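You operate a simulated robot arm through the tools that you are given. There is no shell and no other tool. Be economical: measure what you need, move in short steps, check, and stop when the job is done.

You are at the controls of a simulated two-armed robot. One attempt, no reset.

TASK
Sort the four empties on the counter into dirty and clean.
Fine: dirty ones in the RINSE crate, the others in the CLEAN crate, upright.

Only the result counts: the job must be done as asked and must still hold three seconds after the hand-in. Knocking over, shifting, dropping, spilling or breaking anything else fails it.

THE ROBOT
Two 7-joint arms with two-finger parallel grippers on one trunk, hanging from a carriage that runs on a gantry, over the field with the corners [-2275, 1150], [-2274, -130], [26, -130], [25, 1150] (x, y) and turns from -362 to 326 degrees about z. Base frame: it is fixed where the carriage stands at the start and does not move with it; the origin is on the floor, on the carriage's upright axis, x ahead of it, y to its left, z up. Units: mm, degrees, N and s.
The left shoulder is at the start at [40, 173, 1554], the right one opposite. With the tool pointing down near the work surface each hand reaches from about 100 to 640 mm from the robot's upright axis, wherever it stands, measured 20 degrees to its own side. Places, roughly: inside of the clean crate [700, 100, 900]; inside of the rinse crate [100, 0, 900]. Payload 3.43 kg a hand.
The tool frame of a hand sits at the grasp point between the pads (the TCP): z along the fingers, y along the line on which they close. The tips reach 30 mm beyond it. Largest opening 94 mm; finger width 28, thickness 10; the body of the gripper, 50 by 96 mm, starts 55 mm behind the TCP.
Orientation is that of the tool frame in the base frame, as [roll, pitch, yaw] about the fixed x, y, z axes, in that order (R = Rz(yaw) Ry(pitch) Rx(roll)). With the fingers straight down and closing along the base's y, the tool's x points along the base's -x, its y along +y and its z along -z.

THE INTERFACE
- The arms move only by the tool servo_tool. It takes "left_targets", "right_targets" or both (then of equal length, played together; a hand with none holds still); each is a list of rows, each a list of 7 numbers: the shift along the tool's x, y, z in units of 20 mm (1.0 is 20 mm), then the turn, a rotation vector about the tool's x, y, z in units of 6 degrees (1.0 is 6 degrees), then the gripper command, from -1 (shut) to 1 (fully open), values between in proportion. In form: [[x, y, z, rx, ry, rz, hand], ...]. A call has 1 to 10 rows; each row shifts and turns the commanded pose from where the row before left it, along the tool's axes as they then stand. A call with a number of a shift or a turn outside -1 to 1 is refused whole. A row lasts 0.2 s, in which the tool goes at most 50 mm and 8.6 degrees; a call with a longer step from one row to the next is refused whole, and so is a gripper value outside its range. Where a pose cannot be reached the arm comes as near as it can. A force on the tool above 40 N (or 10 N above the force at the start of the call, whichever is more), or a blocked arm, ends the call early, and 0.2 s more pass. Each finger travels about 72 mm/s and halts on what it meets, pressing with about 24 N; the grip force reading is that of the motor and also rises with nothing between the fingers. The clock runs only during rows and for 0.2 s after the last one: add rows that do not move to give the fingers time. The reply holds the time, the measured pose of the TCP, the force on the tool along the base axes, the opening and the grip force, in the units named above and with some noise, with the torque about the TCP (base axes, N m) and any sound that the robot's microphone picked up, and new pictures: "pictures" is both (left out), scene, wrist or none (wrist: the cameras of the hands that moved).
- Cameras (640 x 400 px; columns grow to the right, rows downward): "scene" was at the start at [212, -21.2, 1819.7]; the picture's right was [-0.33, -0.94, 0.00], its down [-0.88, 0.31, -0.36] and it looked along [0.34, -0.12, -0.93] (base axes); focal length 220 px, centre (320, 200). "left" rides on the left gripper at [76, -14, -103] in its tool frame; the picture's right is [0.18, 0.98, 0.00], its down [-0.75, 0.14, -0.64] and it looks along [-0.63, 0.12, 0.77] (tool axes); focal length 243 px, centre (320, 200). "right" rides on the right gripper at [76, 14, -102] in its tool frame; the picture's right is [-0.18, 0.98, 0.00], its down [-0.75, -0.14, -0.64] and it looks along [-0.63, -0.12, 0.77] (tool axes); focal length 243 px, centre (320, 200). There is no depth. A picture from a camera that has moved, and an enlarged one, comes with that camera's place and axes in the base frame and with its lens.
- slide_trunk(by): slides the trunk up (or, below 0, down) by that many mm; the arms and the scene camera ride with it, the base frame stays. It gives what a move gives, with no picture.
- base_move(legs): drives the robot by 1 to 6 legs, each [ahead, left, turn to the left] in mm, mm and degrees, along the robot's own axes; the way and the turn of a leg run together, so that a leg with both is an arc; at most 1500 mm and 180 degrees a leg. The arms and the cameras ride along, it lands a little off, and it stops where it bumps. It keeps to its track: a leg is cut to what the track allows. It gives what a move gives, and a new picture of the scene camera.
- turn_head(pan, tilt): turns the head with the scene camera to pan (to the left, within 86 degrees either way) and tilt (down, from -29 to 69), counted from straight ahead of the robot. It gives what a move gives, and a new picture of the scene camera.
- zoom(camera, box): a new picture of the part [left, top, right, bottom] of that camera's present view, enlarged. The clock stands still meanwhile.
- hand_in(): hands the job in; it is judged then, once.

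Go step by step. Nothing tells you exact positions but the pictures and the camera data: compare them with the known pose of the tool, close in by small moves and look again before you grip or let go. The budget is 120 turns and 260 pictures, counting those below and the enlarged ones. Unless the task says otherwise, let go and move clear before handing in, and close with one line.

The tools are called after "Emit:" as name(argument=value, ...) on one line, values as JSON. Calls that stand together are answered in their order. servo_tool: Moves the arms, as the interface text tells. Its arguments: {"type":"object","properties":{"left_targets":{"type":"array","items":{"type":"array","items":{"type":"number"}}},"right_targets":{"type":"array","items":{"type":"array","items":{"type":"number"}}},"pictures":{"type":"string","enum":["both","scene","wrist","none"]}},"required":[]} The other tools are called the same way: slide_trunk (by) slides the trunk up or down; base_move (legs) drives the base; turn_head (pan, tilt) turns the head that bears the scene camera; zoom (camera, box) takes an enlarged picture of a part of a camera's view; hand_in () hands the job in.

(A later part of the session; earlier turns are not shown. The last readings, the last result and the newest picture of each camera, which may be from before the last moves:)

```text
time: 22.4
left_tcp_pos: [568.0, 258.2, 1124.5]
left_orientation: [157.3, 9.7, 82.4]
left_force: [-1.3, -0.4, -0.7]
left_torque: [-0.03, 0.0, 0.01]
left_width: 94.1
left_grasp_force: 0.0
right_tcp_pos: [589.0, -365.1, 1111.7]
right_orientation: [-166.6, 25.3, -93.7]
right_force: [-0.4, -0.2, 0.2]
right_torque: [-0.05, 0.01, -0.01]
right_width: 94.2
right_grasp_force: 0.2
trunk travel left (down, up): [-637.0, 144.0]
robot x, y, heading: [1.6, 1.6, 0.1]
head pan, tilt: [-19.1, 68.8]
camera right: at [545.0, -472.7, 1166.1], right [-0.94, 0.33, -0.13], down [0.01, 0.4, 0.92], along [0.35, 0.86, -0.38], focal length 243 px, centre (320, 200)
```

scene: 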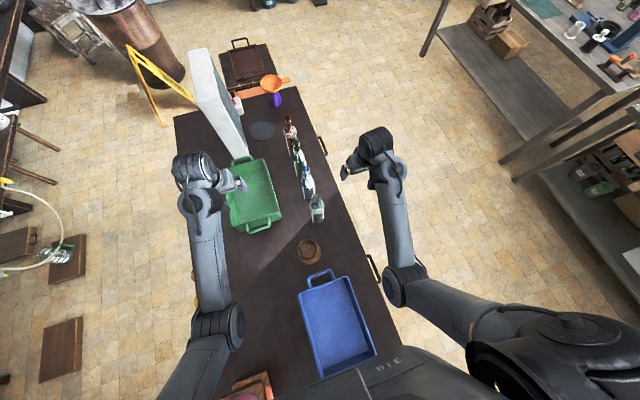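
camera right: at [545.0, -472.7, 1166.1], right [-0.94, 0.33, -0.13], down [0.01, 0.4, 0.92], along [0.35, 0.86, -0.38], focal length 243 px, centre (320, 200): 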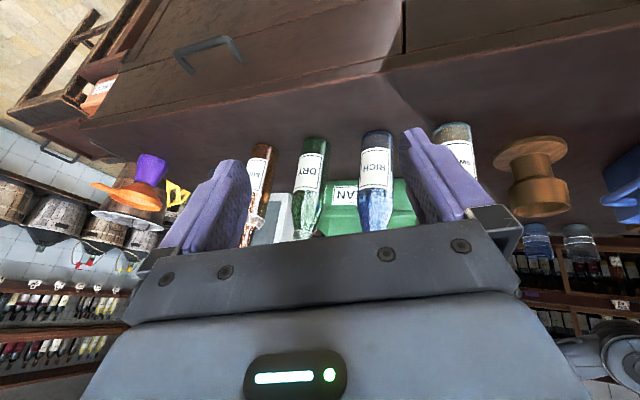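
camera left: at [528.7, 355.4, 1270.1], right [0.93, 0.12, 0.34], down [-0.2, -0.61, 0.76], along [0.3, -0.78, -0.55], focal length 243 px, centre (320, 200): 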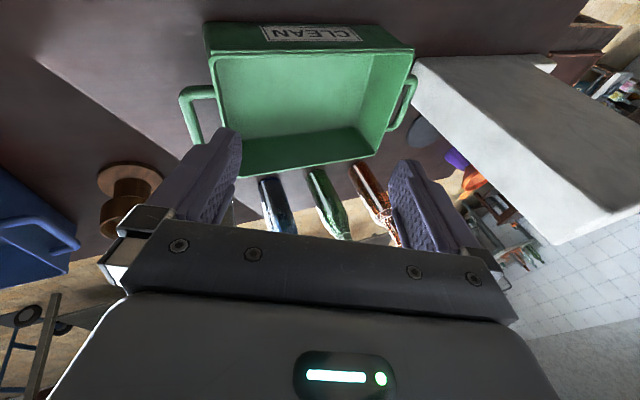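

Emit:
zoom(camera="right", box=[230, 130, 330, 250])

Emit:
zoom(camera="right", box=[285, 130, 345, 200])

Emit:
zoom(camera="right", box=[350, 120, 410, 240])

Emit:
zoom(camera="right", box=[430, 115, 490, 215])

```text
3.33 times, centred on (280, 190) of right
camera zoom: at [545.0, -472.7, 1166.1], right [-0.94, 0.33, -0.13], down [0.01, 0.4, 0.92], along [0.35, 0.86, -0.38], focal length 809 px, centre (453, 233)
```

zoom: 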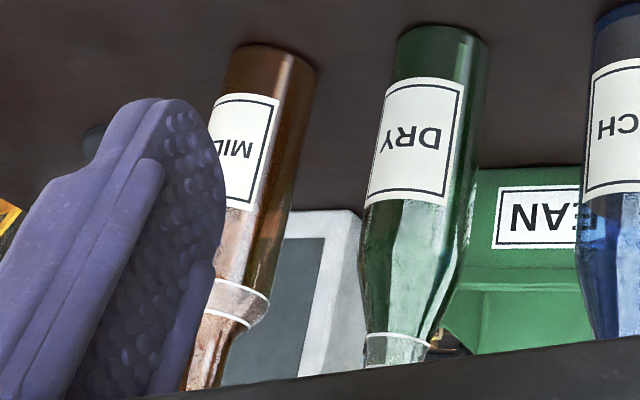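

```text
5.71 times, centred on (315, 165) of right
camera zoom: at [545.0, -472.7, 1166.1], right [-0.94, 0.33, -0.13], down [0.01, 0.4, 0.92], along [0.35, 0.86, -0.38], focal length 1386 px, centre (349, 400)
```

zoom: 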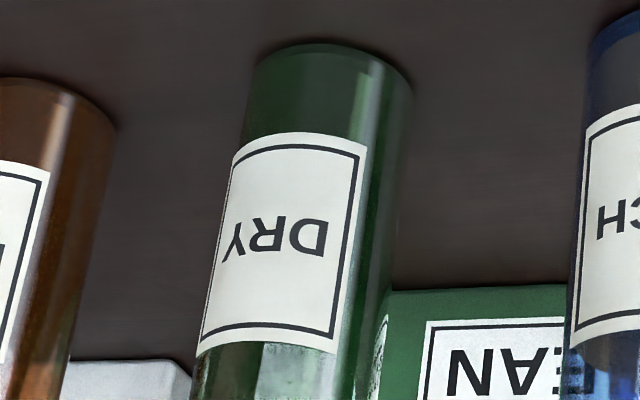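

```text
3.33 times, centred on (380, 180) of right
camera zoom: at [545.0, -472.7, 1166.1], right [-0.94, 0.33, -0.13], down [0.01, 0.4, 0.92], along [0.35, 0.86, -0.38], focal length 809 px, centre (120, 267)
```

zoom: 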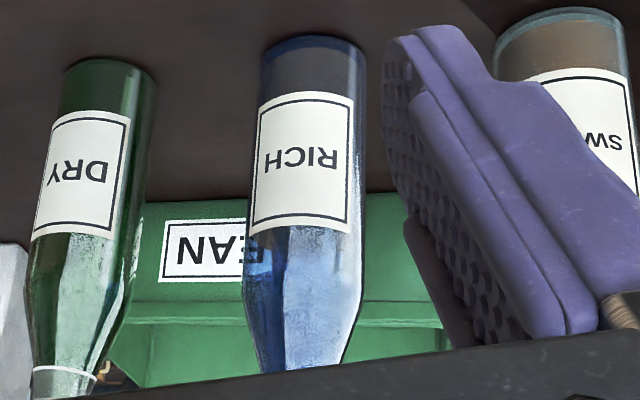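

```text
4.00 times, centred on (460, 165) of right
camera zoom: at [545.0, -472.7, 1166.1], right [-0.94, 0.33, -0.13], down [0.01, 0.4, 0.92], along [0.35, 0.86, -0.38], focal length 970 px, centre (-240, 340)
```

zoom: 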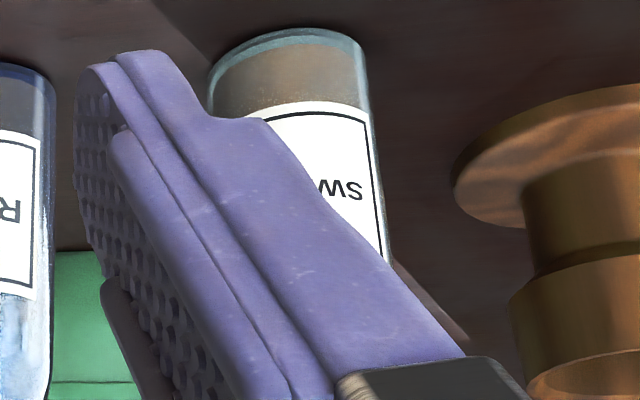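

Emit:
zoom(camera="right", box=[292, 134, 332, 160])

Emit:
zoom(camera="right", box=[284, 180, 330, 215])

Emit:
zoom(camera="right", box=[355, 180, 401, 215])

Emit:
zoom(camera="right", box=[240, 138, 280, 164])

Emit:
zoom(camera="right", box=[240, 160, 286, 230])

Emit:
zoom(camera="right", box=[355, 124, 401, 154])

```text
15.38 times, centred on (312, 147) of right
camera zoom: at [545.0, -472.7, 1166.1], right [-0.94, 0.33, -0.13], down [0.01, 0.4, 0.92], along [0.35, 0.86, -0.38], focal length 3733 px, centre (443, 1015)
```

zoom: 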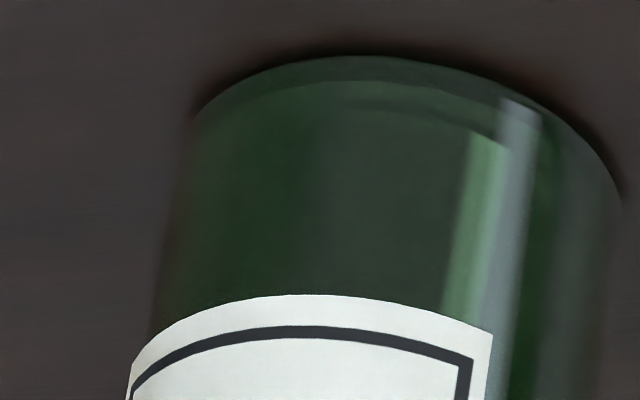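

```text
11.43 times, centred on (307, 198) of right
camera zoom: at [545.0, -472.7, 1166.1], right [-0.94, 0.33, -0.13], down [0.01, 0.4, 0.92], along [0.35, 0.86, -0.38], focal length 2773 px, centre (469, 229)
```

zoom: 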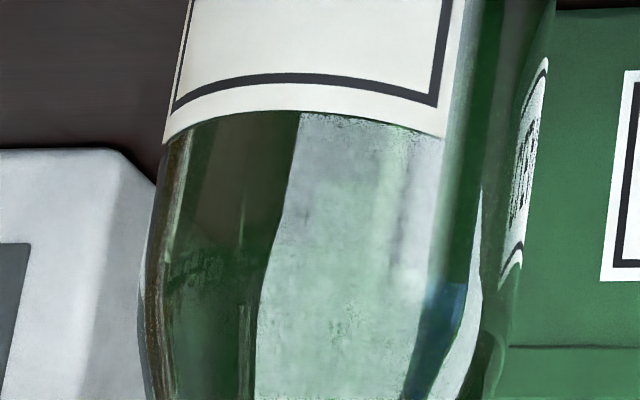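

```text
11.43 times, centred on (378, 198) of right
camera zoom: at [545.0, -472.7, 1166.1], right [-0.94, 0.33, -0.13], down [0.01, 0.4, 0.92], along [0.35, 0.86, -0.38], focal length 2773 px, centre (-343, 229)
```

zoom: 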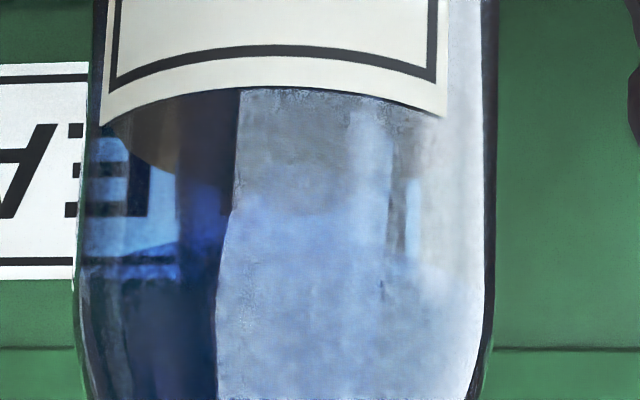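

```text
15.38 times, centred on (260, 151) of right
camera zoom: at [545.0, -472.7, 1166.1], right [-0.94, 0.33, -0.13], down [0.01, 0.4, 0.92], along [0.35, 0.86, -0.38], focal length 3733 px, centre (1243, 954)
```

zoom: 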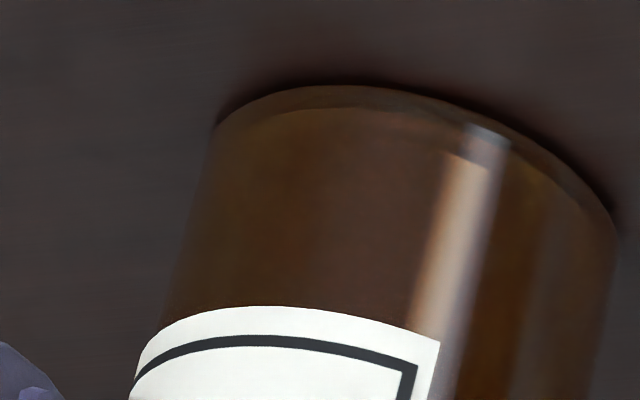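

```text
5.71 times, centred on (263, 195) of right
camera zoom: at [545.0, -472.7, 1166.1], right [-0.94, 0.33, -0.13], down [0.01, 0.4, 0.92], along [0.35, 0.86, -0.38], focal length 1386 px, centre (646, 229)
```

zoom: 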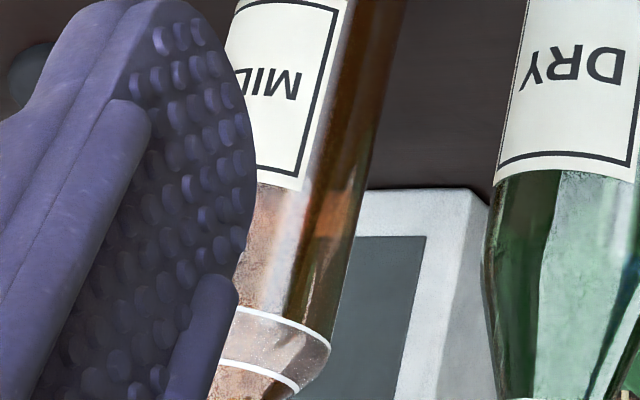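

```text
13.33 times, centred on (378, 139) of right
camera zoom: at [545.0, -472.7, 1166.1], right [-0.94, 0.33, -0.13], down [0.01, 0.4, 0.92], along [0.35, 0.86, -0.38], focal length 3235 px, centre (-453, 1013)
```

zoom: 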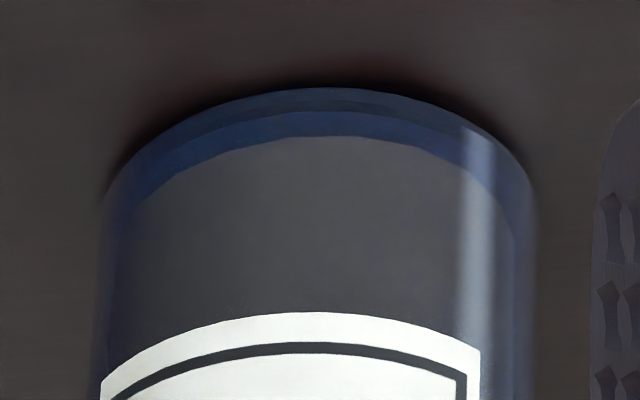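

From the base views, RICH and SWEET hold a brown/grey residue behind the glass (inner edge and fill level visible), while DRY and MILD are see-through. So SWEET and RICH go to RINSE and DRY and MILD to CLEAN. I'll raise the trunk and turn the right hand back to pointing down.

Emit:
slide_trunk(by=70)

Emit:
servo_tool(right_targets=[[0, 0.5, 0, 0, 0.3, 0, 1], [0, 1, 0, 0, 0.6, 0, 1], [0, 1, 0, 0, 1, 0, 1], [0, 1, 0, 0, 1, 0, 1], [0, 1, 0, 0, 1, 0, 1], [0, 1, 0, 0, 0, 0.5, 1], [0, 0.5, 0, 0, 0, 1, 1], [0, 0, 0, 0, 0, 1, 1], [0, 0, 0, 0, 0, 1, 1], [0, 0, 0, 0, 0, 0.5, 1]], pictures="none")

Emit:
servo_tool(right_targets=[[0, 0, 0, 0, 0, 0.5, 1], [0, 0, 0, 0, 0, 1, 1], [0, 0, 0, 0, 0, 1, 1], [0, 0, 0, 0, 0, 1, 1], [0, 0, 0, 0, 0, 1, 1], [0, 0, 0, 0, 0, 1, 1], [0, 0, 0, 0, 0, 1, 1], [0, 0, 0, 0, 0, 1, 1], [0, 0, 0, 0, 0, 1, 1], [0, 0, 0, 0, 0, 0.5, 1]], pictures="none")

```text
time: 23.5
left_tcp_pos: [568.9, 258.0, 1195.5]
left_orientation: [157.4, 9.7, 82.3]
left_force: [0.1, -0.3, 0.6]
left_torque: [-0.01, -0.01, 0.03]
left_width: 93.6
left_grasp_force: 0.0
right_tcp_pos: [589.0, -365.7, 1180.5]
right_orientation: [-166.5, 25.3, -93.7]
right_force: [-0.3, 0.3, -1.6]
right_torque: [-0.02, -0.03, 0.0]
right_width: 94.1
right_grasp_force: 0.0
trunk travel left (down, up): [-707.0, 74.0]
robot x, y, heading: [0.5, -1.4, -0.0]
head pan, tilt: [-19.1, 68.8]
```

```text
time: 25.7
left_tcp_pos: [567.9, 257.8, 1193.8]
left_orientation: [157.4, 9.7, 82.2]
left_force: [0.2, -0.8, 1.1]
left_torque: [-0.01, 0.01, -0.02]
left_width: 94.0
left_grasp_force: 0.0
right_tcp_pos: [474.4, -346.6, 1155.6]
right_orientation: [-169.8, 7.2, -122.6]
right_force: [0.5, -0.4, 1.6]
right_torque: [0.01, 0.01, 0.01]
right_width: 94.2
right_grasp_force: 0.1
trunk travel left (down, up): [-707.0, 74.0]
robot x, y, heading: [1.0, 0.9, -0.1]
head pan, tilt: [-19.1, 68.8]
```

```text
time: 27.9
left_tcp_pos: [568.7, 258.8, 1194.9]
left_orientation: [157.4, 9.7, 82.3]
left_force: [0.4, 0.6, 0.2]
left_torque: [-0.01, -0.02, -0.03]
left_width: 94.1
left_grasp_force: 0.0
right_tcp_pos: [473.7, -346.3, 1155.3]
right_orientation: [-179.8, 12.5, -177.4]
right_force: [-0.4, 0.5, -0.1]
right_torque: [-0.01, -0.06, 0.04]
right_width: 94.4
right_grasp_force: 0.0
trunk travel left (down, up): [-707.0, 74.0]
robot x, y, heading: [-0.1, 1.4, 0.1]
head pan, tilt: [-19.1, 68.8]
```

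Emit:
servo_tool(right_targets=[[0, 0.3, -0.3, 0, 0, 0, 1], [0, 0.6, -0.6, 0, 0.3, 0, 1], [0, 1, -1, 0, 0.5, 0, 1], [0, 1, -0.6, 0, 0.5, 0, 1], [0, 1, -0.3, 0, 0.5, 0, 1], [0, 1, 0, 0, 0.3, 0, 1], [0, 1, 0, 0, 0, 0, 1], [0, 1, 0, 0, 0, 0, 1], [0, 0.7, 0, 0, 0, 0, 1], [0, 0.4, 0, 0, 0, 0, 1]])

```text
time: 28.3
left_tcp_pos: [567.4, 259.5, 1195.5]
left_orientation: [157.5, 9.8, 82.4]
left_force: [0.4, -0.5, 0.1]
left_torque: [0.0, 0.0, 0.01]
left_width: 93.9
left_grasp_force: 0.0
right_tcp_pos: [473.8, -340.7, 1160.3]
right_orientation: [-179.7, 13.0, -176.9]
right_force: [12.5, -2.3, -17.3]
right_torque: [-0.07, -0.51, 0.0]
right_width: 93.9
right_grasp_force: 0.0
trunk travel left (down, up): [-707.0, 74.0]
robot x, y, heading: [-0.0, -0.2, 0.2]
head pan, tilt: [-19.1, 68.8]
stopped in row 2 (right hand): the force on the tool passed its limit at 62 N (the readings are from after the stop); the commanded pose is now the measured one
camera scene: at [212.1, -21.0, 1819.7], right [-0.33, -0.94, 0.0], down [-0.88, 0.3, -0.36], along [0.34, -0.12, -0.93], focal length 220 px, centre (320, 200)
camera right: at [376.6, -330.9, 1244.1], right [0.13, 0.99, 0.04], down [0.6, -0.11, 0.8], along [0.79, -0.08, -0.61], focal length 243 px, centre (320, 200)
```

scene: 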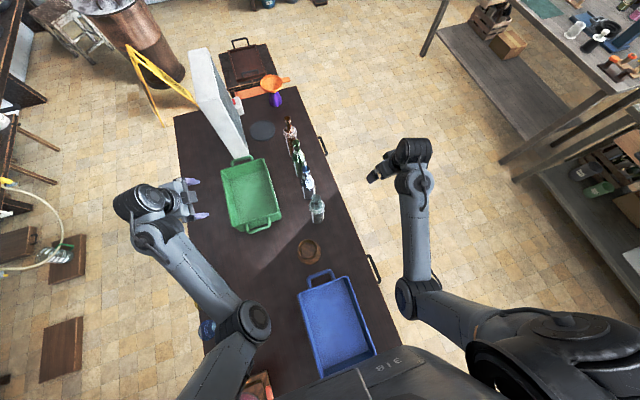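
right: 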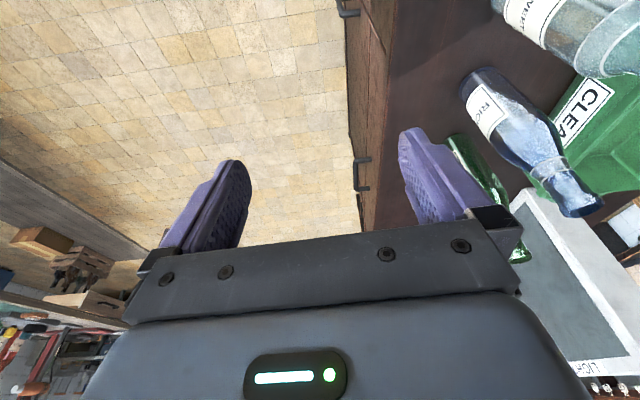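

The wrist limit needs the fingers tilted forward somewhat; gripping the neck with a tilt is fine. I'll raise the trunk, tilt, and move over toward SWEET.

Emit:
slide_trunk(by=60)

Emit:
servo_tool(right_targets=[[0, 0, 0, 0, -0.5, 0, 1], [0, 0.3, 0, 0, -1, -0.2, 1], [0, 0.6, 0, 0, -0.5, -0.3, 1], [0, 1, 0, 0, 0, 0, 1], [0, 1, 0, 0, 0, 0, 1], [0, 1, 0, 0, 0, 0, 1], [0, 1, 0, 0, 0, 0, 1], [0, 1, 0, 0, 0, 0, 1], [0, 1, 0, 0, 0, 0, 1], [0, 1, 0, 0, 0, 0, 1]], pictures="wrist")

```text
time: 29.3
left_tcp_pos: [567.6, 259.1, 1255.4]
left_orientation: [157.5, 9.6, 82.3]
left_force: [-0.1, 0.5, 0.8]
left_torque: [0.01, 0.01, 0.02]
left_width: 94.2
left_grasp_force: 0.0
right_tcp_pos: [474.8, -340.7, 1221.0]
right_orientation: [-179.7, 13.0, -176.9]
right_force: [16.0, -5.8, -27.9]
right_torque: [0.04, -1.3, 0.25]
right_width: 93.9
right_grasp_force: 0.1
trunk travel left (down, up): [-767.0, 14.0]
robot x, y, heading: [1.6, -1.0, 0.2]
head pan, tilt: [-19.1, 68.8]
```

```text
time: 31.5
left_tcp_pos: [569.1, 258.2, 1254.7]
left_orientation: [157.5, 9.8, 82.3]
left_force: [0.0, -1.0, 0.5]
left_torque: [0.05, -0.02, 0.0]
left_width: 94.2
left_grasp_force: 0.0
right_tcp_pos: [457.6, -183.2, 1218.3]
right_orientation: [-178.5, 24.8, -173.6]
right_force: [0.3, -0.3, 0.1]
right_torque: [0.01, 0.01, 0.01]
right_width: 93.9
right_grasp_force: 0.1
trunk travel left (down, up): [-767.0, 14.0]
robot x, y, heading: [0.6, -0.2, -0.1]
head pan, tilt: [-19.1, 68.8]
camera right: at [345.2, -178.2, 1278.4], right [0.07, 1.0, 0.05], down [0.43, -0.08, 0.9], along [0.9, -0.04, -0.43], focal length 243 px, centre (320, 200)
```

right: 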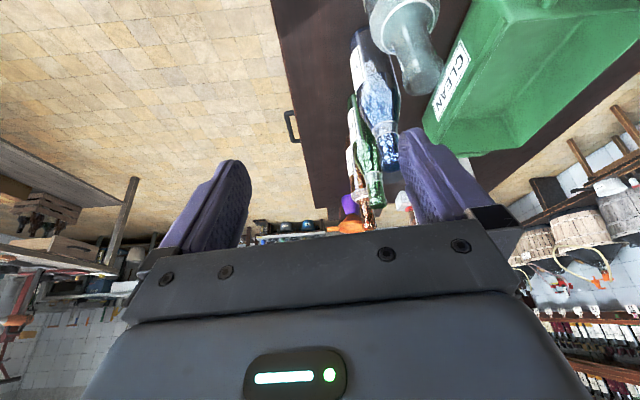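

SWEET's mouth is at about (485,-93). I'll centre over it and square the yaw.

Emit:
servo_tool(right_targets=[[0, 0.4, 0, 0, 0, 0.4, 1], [0, 1, 0, 0, 0, 0.5, 1], [0, 1, 0, 0, 0, 0.2, 1], [0, 1, 0, 0, 0, 0, 1], [0, 0.6, 0, 0, 0, 0, 1], [0, 0.1, 0, 0, 0, 0, 1], [0, 0, 0, 0, 0, 0, 1]])

```text
time: 33.1
left_tcp_pos: [568.9, 259.0, 1255.8]
left_orientation: [157.4, 9.8, 82.3]
left_force: [-0.4, 0.7, 0.1]
left_torque: [-0.02, 0.01, 0.02]
left_width: 93.9
left_grasp_force: 0.0
right_tcp_pos: [455.8, -102.1, 1217.7]
right_orientation: [178.5, 24.9, 179.2]
right_force: [0.0, -0.7, -0.4]
right_torque: [0.01, 0.03, 0.01]
right_width: 94.2
right_grasp_force: 0.1
trunk travel left (down, up): [-767.0, 14.0]
robot x, y, heading: [0.2, 2.6, -0.1]
head pan, tilt: [-19.1, 68.8]
camera scene: at [212.1, -21.0, 1879.7], right [-0.33, -0.94, 0.0], down [-0.88, 0.3, -0.36], along [0.34, -0.12, -0.93], focal length 220 px, centre (320, 200)
camera right: at [344.2, -88.0, 1280.3], right [0.17, 0.98, 0.1], down [0.41, -0.16, 0.9], along [0.89, -0.11, -0.43], focal length 243 px, centre (320, 200)
```

scene: 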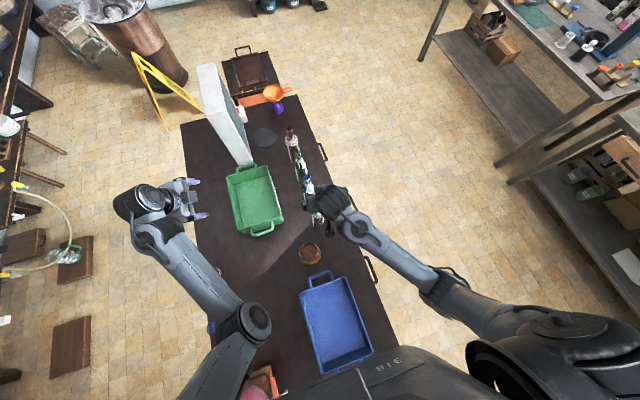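
right: 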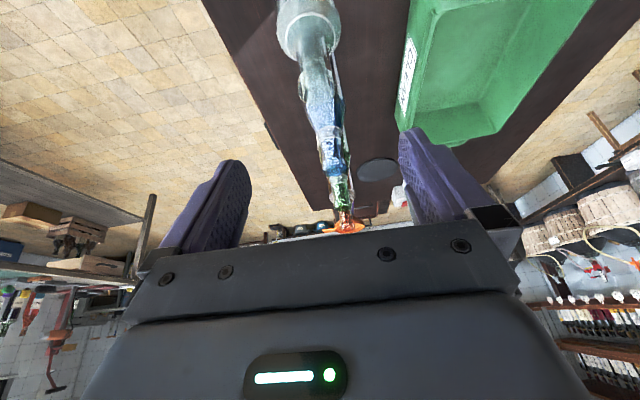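

Emit:
servo_tool(right_targets=[[0.1, 0.1, 0.3, 0, 0, 0, 1], [0.2, 0.1, 0.7, 0, 0, 0, 1], [0.3, 0.1, 0.9, 0, 0, 0, 1], [0.3, 0.1, 0.9, 0, 0, 0, 1], [0.2, 0, 0.7, 0, 0, 0, 1], [0, 0, 0, 0, 0, 0, 1]], pictures="wrist")

Emit:
zoom(camera="scene", box=[270, 160, 380, 260])

```text
time: 34.5
left_tcp_pos: [568.0, 258.7, 1255.1]
left_orientation: [157.4, 9.7, 82.3]
left_force: [0.6, 0.2, -0.9]
left_torque: [0.0, -0.02, 0.02]
left_width: 94.0
left_grasp_force: 0.1
right_tcp_pos: [466.3, -92.3, 1146.7]
right_orientation: [178.4, 24.8, 179.2]
right_force: [0.7, 0.3, 0.0]
right_torque: [0.01, 0.01, -0.04]
right_width: 94.0
right_grasp_force: 0.1
trunk travel left (down, up): [-767.0, 14.0]
robot x, y, heading: [2.8, -0.2, -0.1]
head pan, tilt: [-19.1, 68.8]
camera right: at [354.0, -78.5, 1207.8], right [0.17, 0.98, 0.1], down [0.41, -0.16, 0.9], along [0.89, -0.11, -0.43], focal length 243 px, centre (320, 200)
```

right: 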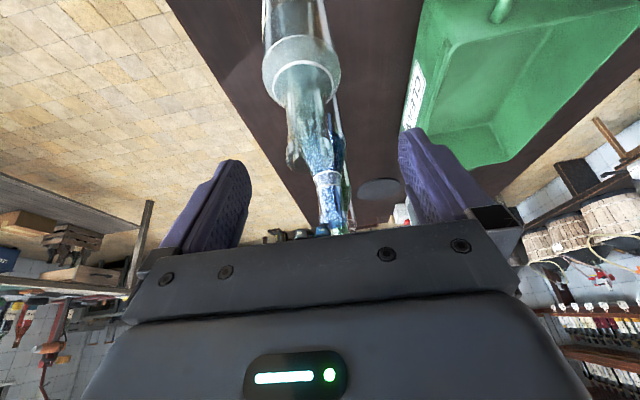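

```text
4.00 times, centred on (325, 210) of scene
camera zoom: at [212.1, -21.0, 1879.7], right [-0.33, -0.94, 0.0], down [-0.88, 0.3, -0.36], along [0.34, -0.12, -0.93], focal length 882 px, centre (300, 160)
```

zoom: 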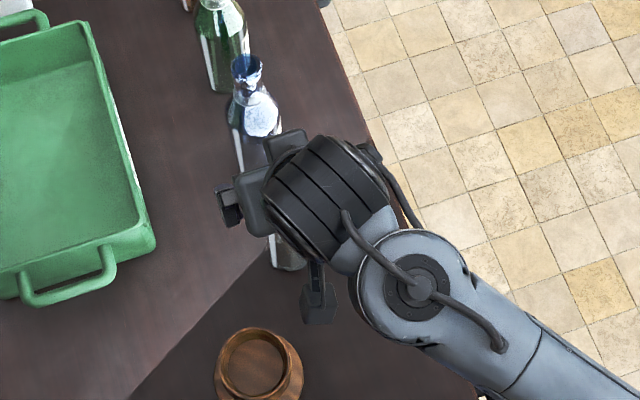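

Emit:
zoom(camera="right", box=[220, 0, 420, 240])

```text
1.67 times, centred on (320, 120) of right
camera zoom: at [354.0, -78.5, 1207.8], right [0.17, 0.98, 0.1], down [0.41, -0.16, 0.9], along [0.89, -0.11, -0.43], focal length 404 px, centre (320, 333)
```

zoom: 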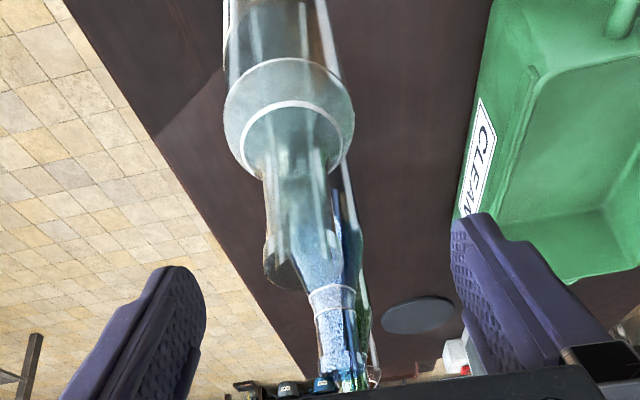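

SWEET's mouth is at about (480,-97,1115), with a neck about 30 mm thick. I'll lower so the pads stand around the neck at z≈1103.

Emit:
servo_tool(right_targets=[[0, -0.1, 0.2, 0, 0, 0, 1], [0.1, -0.1, 0.5, 0, 0, 0, 1], [0.1, -0.05, 0.6, 0, 0, 0, 1], [0.1, 0, 0.6, 0, 0, 0, 1], [0, 0, 0.4, 0, 0, 0, 1], [0, 0, 0, 0, 0, 0, 1]], pictures="wrist")

Emit:
zoom(camera="right", box=[180, 0, 480, 240])

```text
time: 35.9
left_tcp_pos: [568.4, 257.4, 1255.3]
left_orientation: [157.4, 9.8, 82.3]
left_force: [-0.2, 0.2, -0.3]
left_torque: [-0.03, 0.0, 0.01]
left_width: 94.0
left_grasp_force: 0.0
right_tcp_pos: [479.4, -97.1, 1101.5]
right_orientation: [178.6, 24.8, 179.2]
right_force: [-0.2, 0.1, -0.9]
right_torque: [-0.02, 0.0, -0.01]
right_width: 93.8
right_grasp_force: 0.1
trunk travel left (down, up): [-767.0, 14.0]
robot x, y, heading: [-2.2, -0.8, 0.2]
head pan, tilt: [-19.1, 68.8]
camera right: at [367.6, -83.2, 1163.2], right [0.17, 0.98, 0.1], down [0.41, -0.16, 0.9], along [0.89, -0.11, -0.43], focal length 243 px, centre (320, 200)
```

right: 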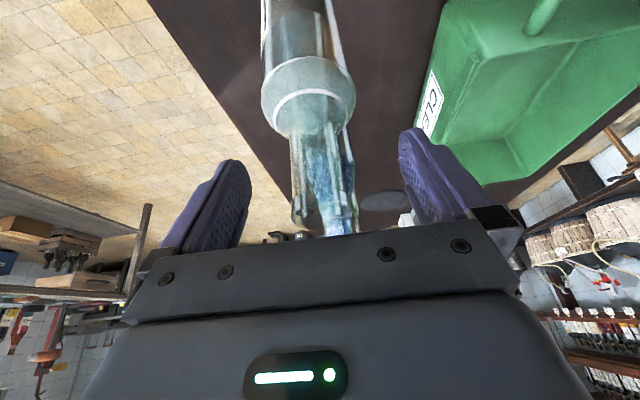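

```text
1.67 times, centred on (330, 120) of right
camera zoom: at [367.6, -83.2, 1163.2], right [0.17, 0.98, 0.1], down [0.41, -0.16, 0.9], along [0.89, -0.11, -0.43], focal length 404 px, centre (303, 333)
```

zoom: 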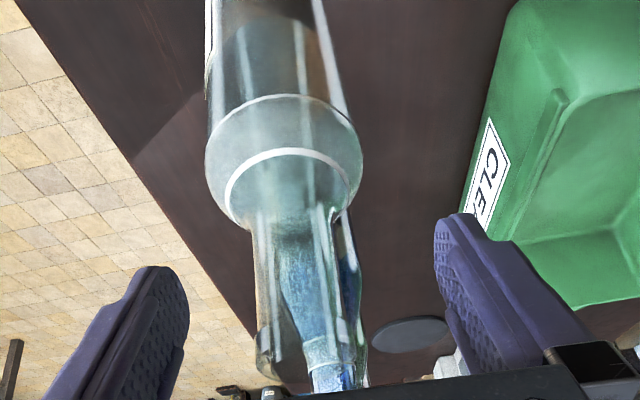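

The neck is centred between the fingers and the residue is plainly visible inside. I'm closing the gripper now.

Emit:
servo_tool(right_targets=[[0, 0, 0, 0, 0, 0, 0], [0, 0, 0, 0, 0, 0, -1], [0, 0, 0, 0, 0, 0, -1], [0, 0, 0, 0, 0, 0, -1], [0, 0, 0, 0, 0, 0, -1], [0, 0, 0, 0, 0, 0, -1], [0, 0, 0, 0, 0, 0, -1]], pictures="wrist")

```text
time: 37.5
left_tcp_pos: [567.6, 258.1, 1255.5]
left_orientation: [157.4, 9.7, 82.3]
left_force: [0.7, 0.1, 0.3]
left_torque: [0.01, -0.03, -0.01]
left_width: 94.2
left_grasp_force: 0.2
right_tcp_pos: [478.1, -97.5, 1102.3]
right_orientation: [178.4, 24.8, 179.2]
right_force: [-0.2, -0.1, 0.0]
right_torque: [-0.05, 0.01, 0.0]
right_width: 33.2
right_grasp_force: 23.9
trunk travel left (down, up): [-767.0, 14.0]
robot x, y, heading: [-0.1, -0.1, 0.2]
head pan, tilt: [-19.1, 68.8]
camera right: at [367.5, -83.2, 1163.4], right [0.17, 0.98, 0.1], down [0.41, -0.16, 0.9], along [0.89, -0.11, -0.43], focal length 243 px, centre (320, 200)
```

right: 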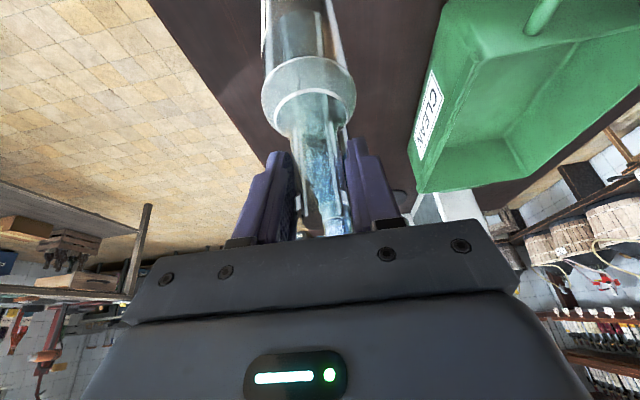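

SWEET is gripped (33 mm). I'm lifting it about 140 mm.

Emit:
servo_tool(right_targets=[[-0.1, 0, -0.2, 0, 0, 0, -1], [-0.25, 0, -0.54, 0, 0, 0, -1], [-0.4, 0, -0.86, 0, 0, 0, -1], [-0.46, 0, -1, 0, 0, 0, -1], [-0.46, 0, -1, 0, 0, 0, -1], [-0.46, 0, -1, 0, 0, 0, -1], [-0.46, 0, -1, 0, 0, 0, -1], [-0.3, 0, -0.64, 0, 0, 0, -1], [-0.1, 0, -0.2, 0, 0, 0, -1], [0, 0, 0, 0, 0, 0, -1]])

```text
time: 39.7
left_tcp_pos: [569.2, 258.0, 1253.7]
left_orientation: [157.4, 9.8, 82.3]
left_force: [0.8, 0.2, 0.5]
left_torque: [-0.02, -0.03, 0.02]
left_width: 93.9
left_grasp_force: 0.1
right_tcp_pos: [479.0, -99.6, 1243.2]
right_orientation: [178.5, 24.9, 179.2]
right_force: [0.5, 1.1, -3.3]
right_torque: [-0.03, -0.01, 0.01]
right_width: 32.4
right_grasp_force: 23.8
trunk travel left (down, up): [-767.0, 14.0]
robot x, y, heading: [2.5, 2.5, 0.1]
head pan, tilt: [-19.1, 68.8]
camera scene: at [212.0, -21.0, 1879.7], right [-0.33, -0.94, 0.0], down [-0.88, 0.3, -0.36], along [0.34, -0.12, -0.93], focal length 220 px, centre (320, 200)
camera right: at [367.5, -85.6, 1305.0], right [0.17, 0.98, 0.1], down [0.41, -0.16, 0.9], along [0.89, -0.11, -0.43], focal length 243 px, centre (320, 200)
```

scene: 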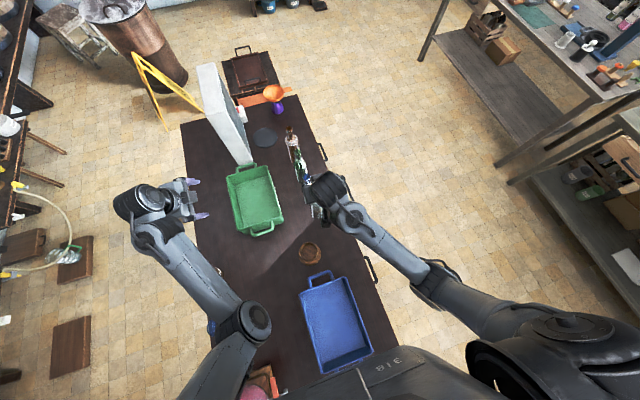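
right: 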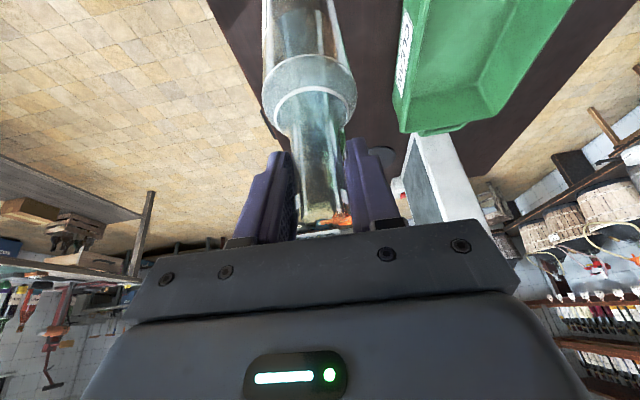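

The bottle is held with no slip. I'll lift 50 mm more for clearance over the spool and the crate rim, then drive back 340 mm toward RINSE.

Emit:
servo_tool(right_targets=[[-0.1, 0, -0.2, 0, 0, 0, -1], [-0.25, 0, -0.54, 0, 0, 0, -1], [-0.35, 0, -0.75, 0, 0, 0, -1], [-0.25, 0, -0.54, 0, 0, 0, -1], [-0.1, 0, -0.2, 0, 0, 0, -1], [0, 0, 0, 0, 0, 0, -1]], pictures="none")

Emit:
base_move(legs=[[-340, 0, 0]])

```text
time: 41.1
left_tcp_pos: [568.0, 259.6, 1255.0]
left_orientation: [157.3, 9.8, 82.3]
left_force: [0.3, 0.3, -0.6]
left_torque: [0.01, 0.01, -0.01]
left_width: 94.1
left_grasp_force: 0.2
right_tcp_pos: [480.3, -100.0, 1294.4]
right_orientation: [178.5, 24.8, 179.2]
right_force: [0.1, -0.7, -2.7]
right_torque: [0.01, -0.03, -0.01]
right_width: 32.8
right_grasp_force: 23.9
trunk travel left (down, up): [-767.0, 14.0]
robot x, y, heading: [-0.2, -0.1, -0.1]
head pan, tilt: [-19.1, 68.8]
```

```text
time: 43.3
left_tcp_pos: [227.8, 258.6, 1254.7]
left_orientation: [157.4, 9.6, 82.4]
left_force: [0.9, 0.3, 0.0]
left_torque: [0.02, 0.01, 0.01]
left_width: 93.9
left_grasp_force: 0.0
right_tcp_pos: [139.5, -99.9, 1293.0]
right_orientation: [178.4, 24.7, 179.1]
right_force: [0.1, 0.4, -2.7]
right_torque: [0.02, 0.01, 0.01]
right_width: 32.4
right_grasp_force: 24.3
trunk travel left (down, up): [-767.0, 14.0]
robot x, y, heading: [-340.6, 1.4, -0.3]
head pan, tilt: [-19.1, 68.8]
camera scene: at [-128.7, -21.1, 1879.6], right [-0.33, -0.94, 0.0], down [-0.88, 0.3, -0.36], along [0.34, -0.12, -0.93], focal length 220 px, centre (320, 200)
```

scene: 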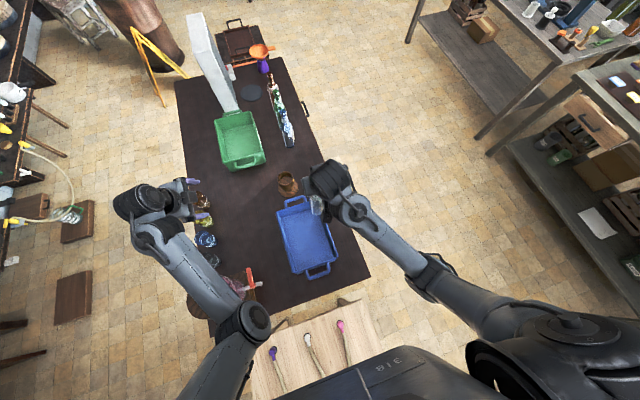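

Emit:
zoom(camera="scene", box=[260, 170, 380, 290])

Emit:
zoom(camera="right", box=[0, 0, 640, 400])

```text
3.33 times, centred on (320, 230) of scene
camera zoom: at [-128.7, -21.1, 1879.6], right [-0.33, -0.94, 0.0], down [-0.88, 0.3, -0.36], along [0.34, -0.12, -0.93], focal length 734 px, centre (320, 100)
```

zoom: 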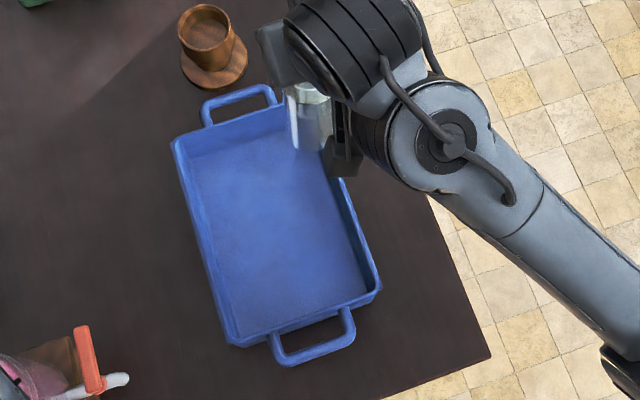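

```text
1.00 times, centred on (320, 200) of right (not enlarged: the box is as wide or as high as the picture)
camera zoom: at [27.1, -86.6, 1354.4], right [0.17, 0.98, 0.1], down [0.41, -0.16, 0.9], along [0.89, -0.11, -0.43], focal length 243 px, centre (320, 200)
```

zoom: 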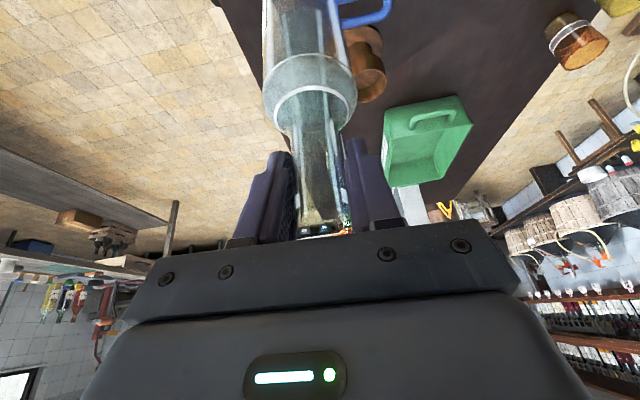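

The crate spans x -53..209 and y -128..62, with its rim at about 980. I'll put SWEET at about (140,-35), going across and then down.

Emit:
servo_tool(right_targets=[[0, 0.3, 0, 0, 0, 0, -1], [0, 0.7, 0, 0, 0, 0, -1], [0, 1, 0, 0, 0, 0, -1], [0, 0.8, 0, 0, 0, 0, -1], [0, 0.4, 0, 0, 0, 0, -1], [0.1, 0.1, 0.2, 0, 0, 0, -1], [0.25, 0, 0.54, 0, 0, 0, -1], [0.3, 0, 0.65, 0, 0, 0, -1], [0.15, 0, 0.33, 0, 0, 0, -1], [0, 0, 0, 0, 0, 0, -1]])

Emit:
zoom(camera="scene", box=[260, 170, 380, 290])

```text
time: 45.5
left_tcp_pos: [227.2, 259.4, 1254.9]
left_orientation: [157.4, 9.7, 82.4]
left_force: [0.8, 0.2, 0.1]
left_torque: [0.05, 0.01, 0.01]
left_width: 94.2
left_grasp_force: 0.1
right_tcp_pos: [139.6, -34.1, 1255.8]
right_orientation: [178.4, 24.7, 179.2]
right_force: [0.1, 0.3, -1.8]
right_torque: [0.0, -0.01, 0.01]
right_width: 31.3
right_grasp_force: 23.9
trunk travel left (down, up): [-767.0, 14.0]
robot x, y, heading: [-338.1, -0.1, -0.1]
head pan, tilt: [-19.1, 68.8]
camera scene: at [-128.7, -21.1, 1879.7], right [-0.33, -0.94, 0.0], down [-0.88, 0.3, -0.36], along [0.34, -0.12, -0.93], focal length 220 px, centre (320, 200)
camera right: at [27.0, -19.6, 1318.1], right [0.17, 0.98, 0.1], down [0.41, -0.16, 0.9], along [0.89, -0.11, -0.43], focal length 243 px, centre (320, 200)
```

scene: 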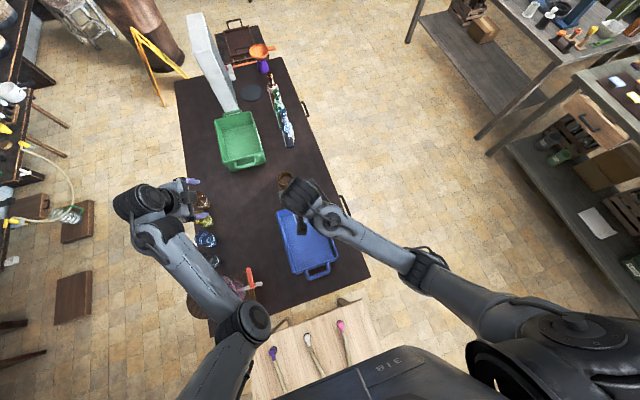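
right: 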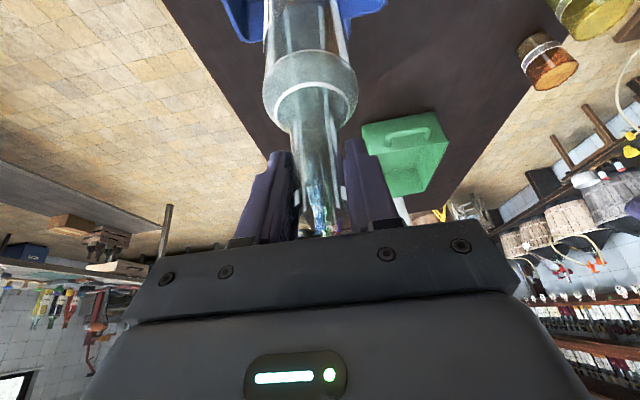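

```text
3.33 times, centred on (320, 230) of scene
camera zoom: at [-128.7, -21.1, 1879.7], right [-0.33, -0.94, 0.0], down [-0.88, 0.3, -0.36], along [0.34, -0.12, -0.93], focal length 734 px, centre (320, 100)
```

zoom: 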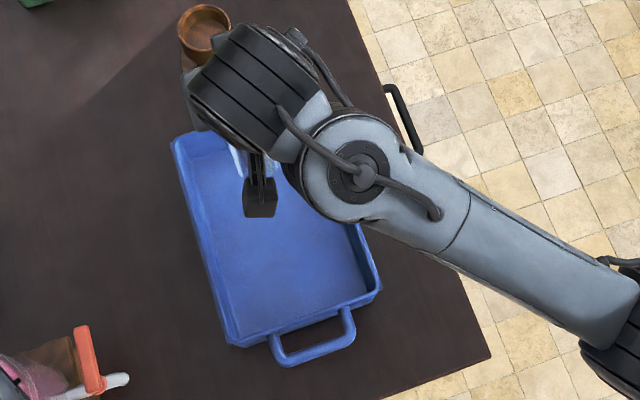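

Emit:
servo_tool(right_targets=[[0.1, 0, 0.2, 0, 0, 0, -1], [0.25, 0, 0.54, 0, 0, 0, -1], [0.4, 0, 0.86, 0, 0, 0, -1], [0.46, 0, 1, 0, 0, 0, -1], [0.46, 0, 1, 0, 0, 0, -1], [0.4, 0, 0.86, 0, 0, 0, -1], [0.28, 0, 0.6, 0, 0, 0, -1], [0.14, 0, 0.3, 0, 0, 0, -1], [0, 0, 0, 0, 0, 0, -1]], pictures="wrist")

```text
time: 47.5
left_tcp_pos: [227.9, 258.9, 1255.5]
left_orientation: [157.4, 9.7, 82.5]
left_force: [0.5, -0.6, 1.0]
left_torque: [0.01, -0.01, -0.01]
left_width: 93.9
left_grasp_force: 0.0
right_tcp_pos: [139.6, -28.6, 1139.0]
right_orientation: [178.6, 24.8, 179.1]
right_force: [0.6, 0.0, -3.2]
right_torque: [-0.01, 0.0, 0.02]
right_width: 31.4
right_grasp_force: 24.4
trunk travel left (down, up): [-767.0, 14.0]
robot x, y, heading: [-341.1, 1.4, -0.2]
head pan, tilt: [-19.1, 68.8]
camera right: at [26.8, -16.4, 1200.0], right [0.17, 0.98, 0.1], down [0.41, -0.16, 0.9], along [0.89, -0.11, -0.43], focal length 243 px, centre (320, 200)
```

right: 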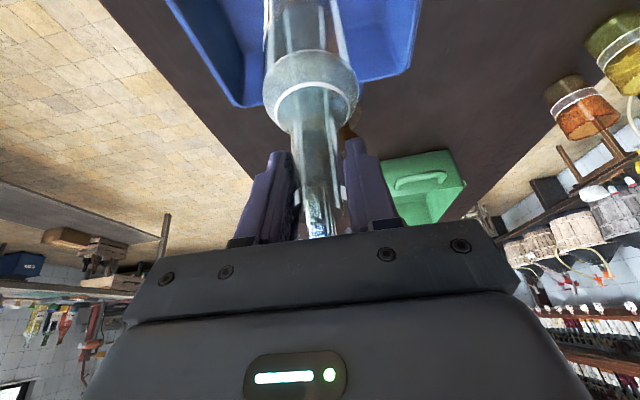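

Emit:
servo_tool(right_targets=[[0.08, 0, 0.18, 0, 0, 0, -1], [0.08, 0, 0.18, 0, 0, 0, -1], [0.08, 0, 0.18, 0, 0, 0, -1], [0.08, 0, 0.18, 0, 0, 0, -1], [0.08, 0, 0.18, 0, 0, 0, -1], [0, 0, 0, 0, 0, 0, -1]], pictures="none")

Emit:
servo_tool(right_targets=[[0.04, 0, 0.09, 0, 0, 0, -1], [0.04, 0, 0.09, 0, 0, 0, -1], [0.04, 0, 0.09, 0, 0, 0, -1], [0, 0, 0, 0, 0, 0, -1]], pictures="none")

```text
time: 48.9
left_tcp_pos: [227.7, 258.0, 1254.4]
left_orientation: [157.3, 9.7, 82.4]
left_force: [-0.3, 0.2, -0.4]
left_torque: [0.0, -0.01, 0.03]
left_width: 94.1
left_grasp_force: 0.0
right_tcp_pos: [140.1, -29.3, 1119.8]
right_orientation: [178.5, 24.9, 179.2]
right_force: [0.2, -0.4, -2.5]
right_torque: [-0.02, -0.02, 0.03]
right_width: 31.5
right_grasp_force: 24.3
trunk travel left (down, up): [-767.0, 14.0]
robot x, y, heading: [-340.9, -1.1, -0.0]
head pan, tilt: [-19.1, 68.8]
```

```text
time: 49.9
left_tcp_pos: [228.3, 258.2, 1254.2]
left_orientation: [157.4, 9.7, 82.4]
left_force: [0.1, -0.3, 0.7]
left_torque: [0.01, 0.01, -0.01]
left_width: 94.2
left_grasp_force: 0.2
right_tcp_pos: [138.3, -29.8, 1112.3]
right_orientation: [178.6, 24.8, 179.2]
right_force: [-0.5, -0.4, -2.0]
right_torque: [0.0, -0.04, -0.01]
right_width: 31.2
right_grasp_force: 23.8
trunk travel left (down, up): [-767.0, 14.0]
robot x, y, heading: [-336.6, -1.4, -0.1]
head pan, tilt: [-19.1, 68.8]
```

Emit:
servo_tool(right_targets=[[0.04, 0, 0.09, 0, 0, 0, -1], [0.04, 0, 0.09, 0, 0, 0, -1], [0, 0, 0, 0, 0, 0, -1]], pictures="none")

Emit:
servo_tool(right_targets=[[0.04, 0, 0.09, 0, 0, 0, -1], [0.04, 0, 0.09, 0, 0, 0, -1], [0, 0, 0, 0, 0, 0, -1]], pictures="wrist")

```text
time: 50.7
left_tcp_pos: [228.2, 257.6, 1256.2]
left_orientation: [157.3, 9.6, 82.4]
left_force: [0.8, 0.4, 0.0]
left_torque: [0.03, 0.01, 0.02]
left_width: 94.1
left_grasp_force: 0.0
right_tcp_pos: [140.1, -28.6, 1112.6]
right_orientation: [178.4, 24.9, 179.2]
right_force: [-1.8, 0.4, 15.8]
right_torque: [-0.15, 0.23, -0.04]
right_width: 31.6
right_grasp_force: 24.0
trunk travel left (down, up): [-767.0, 14.0]
robot x, y, heading: [-341.6, -1.1, -0.1]
head pan, tilt: [-19.1, 68.8]
```

```text
time: 51.5
left_tcp_pos: [229.1, 260.0, 1255.1]
left_orientation: [157.3, 9.8, 82.4]
left_force: [0.0, 0.7, -0.1]
left_torque: [0.0, 0.02, -0.02]
left_width: 94.2
left_grasp_force: 0.1
right_tcp_pos: [140.5, -28.9, 1105.8]
right_orientation: [178.4, 24.8, 179.2]
right_force: [1.2, 1.9, 15.6]
right_torque: [-0.1, -0.09, 0.03]
right_width: 32.2
right_grasp_force: 23.7
trunk travel left (down, up): [-767.0, 14.0]
robot x, y, heading: [-340.6, -2.5, 0.1]
head pan, tilt: [-19.1, 68.8]
camera right: at [29.1, -15.5, 1167.1], right [0.17, 0.98, 0.1], down [0.41, -0.17, 0.9], along [0.9, -0.11, -0.43], focal length 243 px, centre (320, 200)
```

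right: 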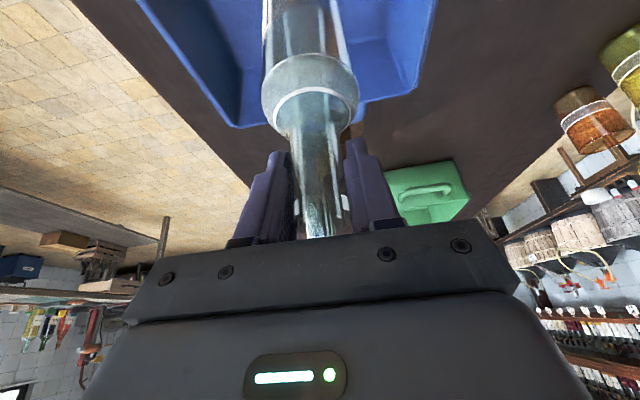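

It has landed on the crate floor (force +16). I'll release and retreat upward.

Emit:
servo_tool(right_targets=[[0, 0, 0, 0, 0, 0, -0.2], [0, 0, 0, 0, 0, 0, 0.3], [0, 0, 0, 0, 0, 0, 1], [0, 0, 0, 0, 0, 0, 1], [0, 0, 0, 0, 0, 0, 1], [-0.1, 0, -0.2, 0, 0, 0, 1], [-0.25, 0, -0.54, 0, 0, 0, 1], [-0.4, 0, -0.86, 0, 0, 0, 1], [-0.3, 0, -0.65, 0, 0, 0, 1], [0, 0, 0, 0, 0, 0, 1]])

```text
time: 53.7
left_tcp_pos: [227.2, 258.3, 1254.4]
left_orientation: [157.4, 9.7, 82.3]
left_force: [0.8, -0.9, -0.2]
left_torque: [-0.04, 0.0, -0.01]
left_width: 93.8
left_grasp_force: 0.1
right_tcp_pos: [139.5, -30.0, 1155.2]
right_orientation: [178.5, 24.9, 179.3]
right_force: [-0.2, 0.0, -0.5]
right_torque: [0.0, 0.01, 0.0]
right_width: 94.2
right_grasp_force: 0.0
trunk travel left (down, up): [-767.0, 14.0]
robot x, y, heading: [-339.1, 0.0, -0.0]
head pan, tilt: [-19.1, 68.8]
camera scene: at [-128.6, -21.1, 1879.7], right [-0.33, -0.94, 0.0], down [-0.88, 0.3, -0.36], along [0.34, -0.12, -0.93], focal length 220 px, centre (320, 200)
camera right: at [27.9, -17.4, 1215.9], right [0.17, 0.98, 0.1], down [0.41, -0.16, 0.9], along [0.89, -0.11, -0.43], focal length 243 px, centre (320, 200)
```

scene: 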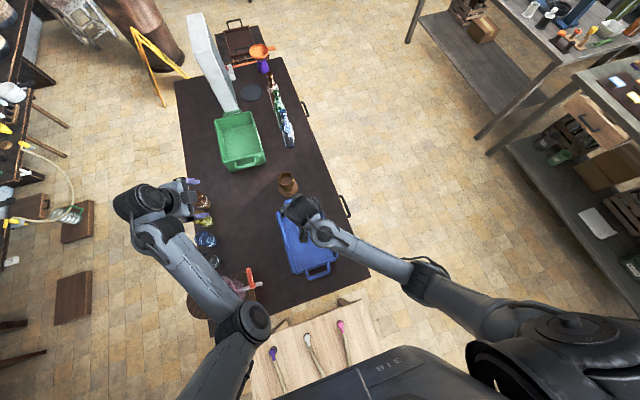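
right: 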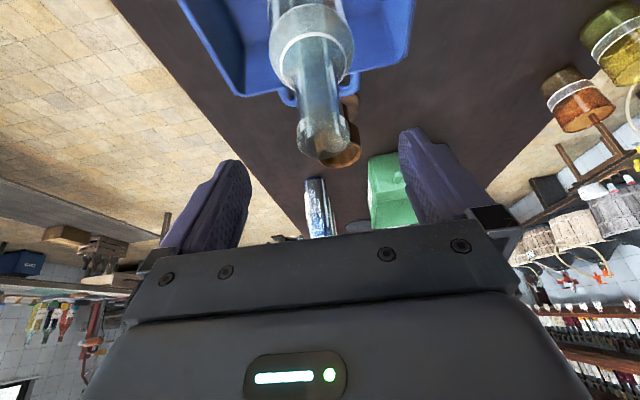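

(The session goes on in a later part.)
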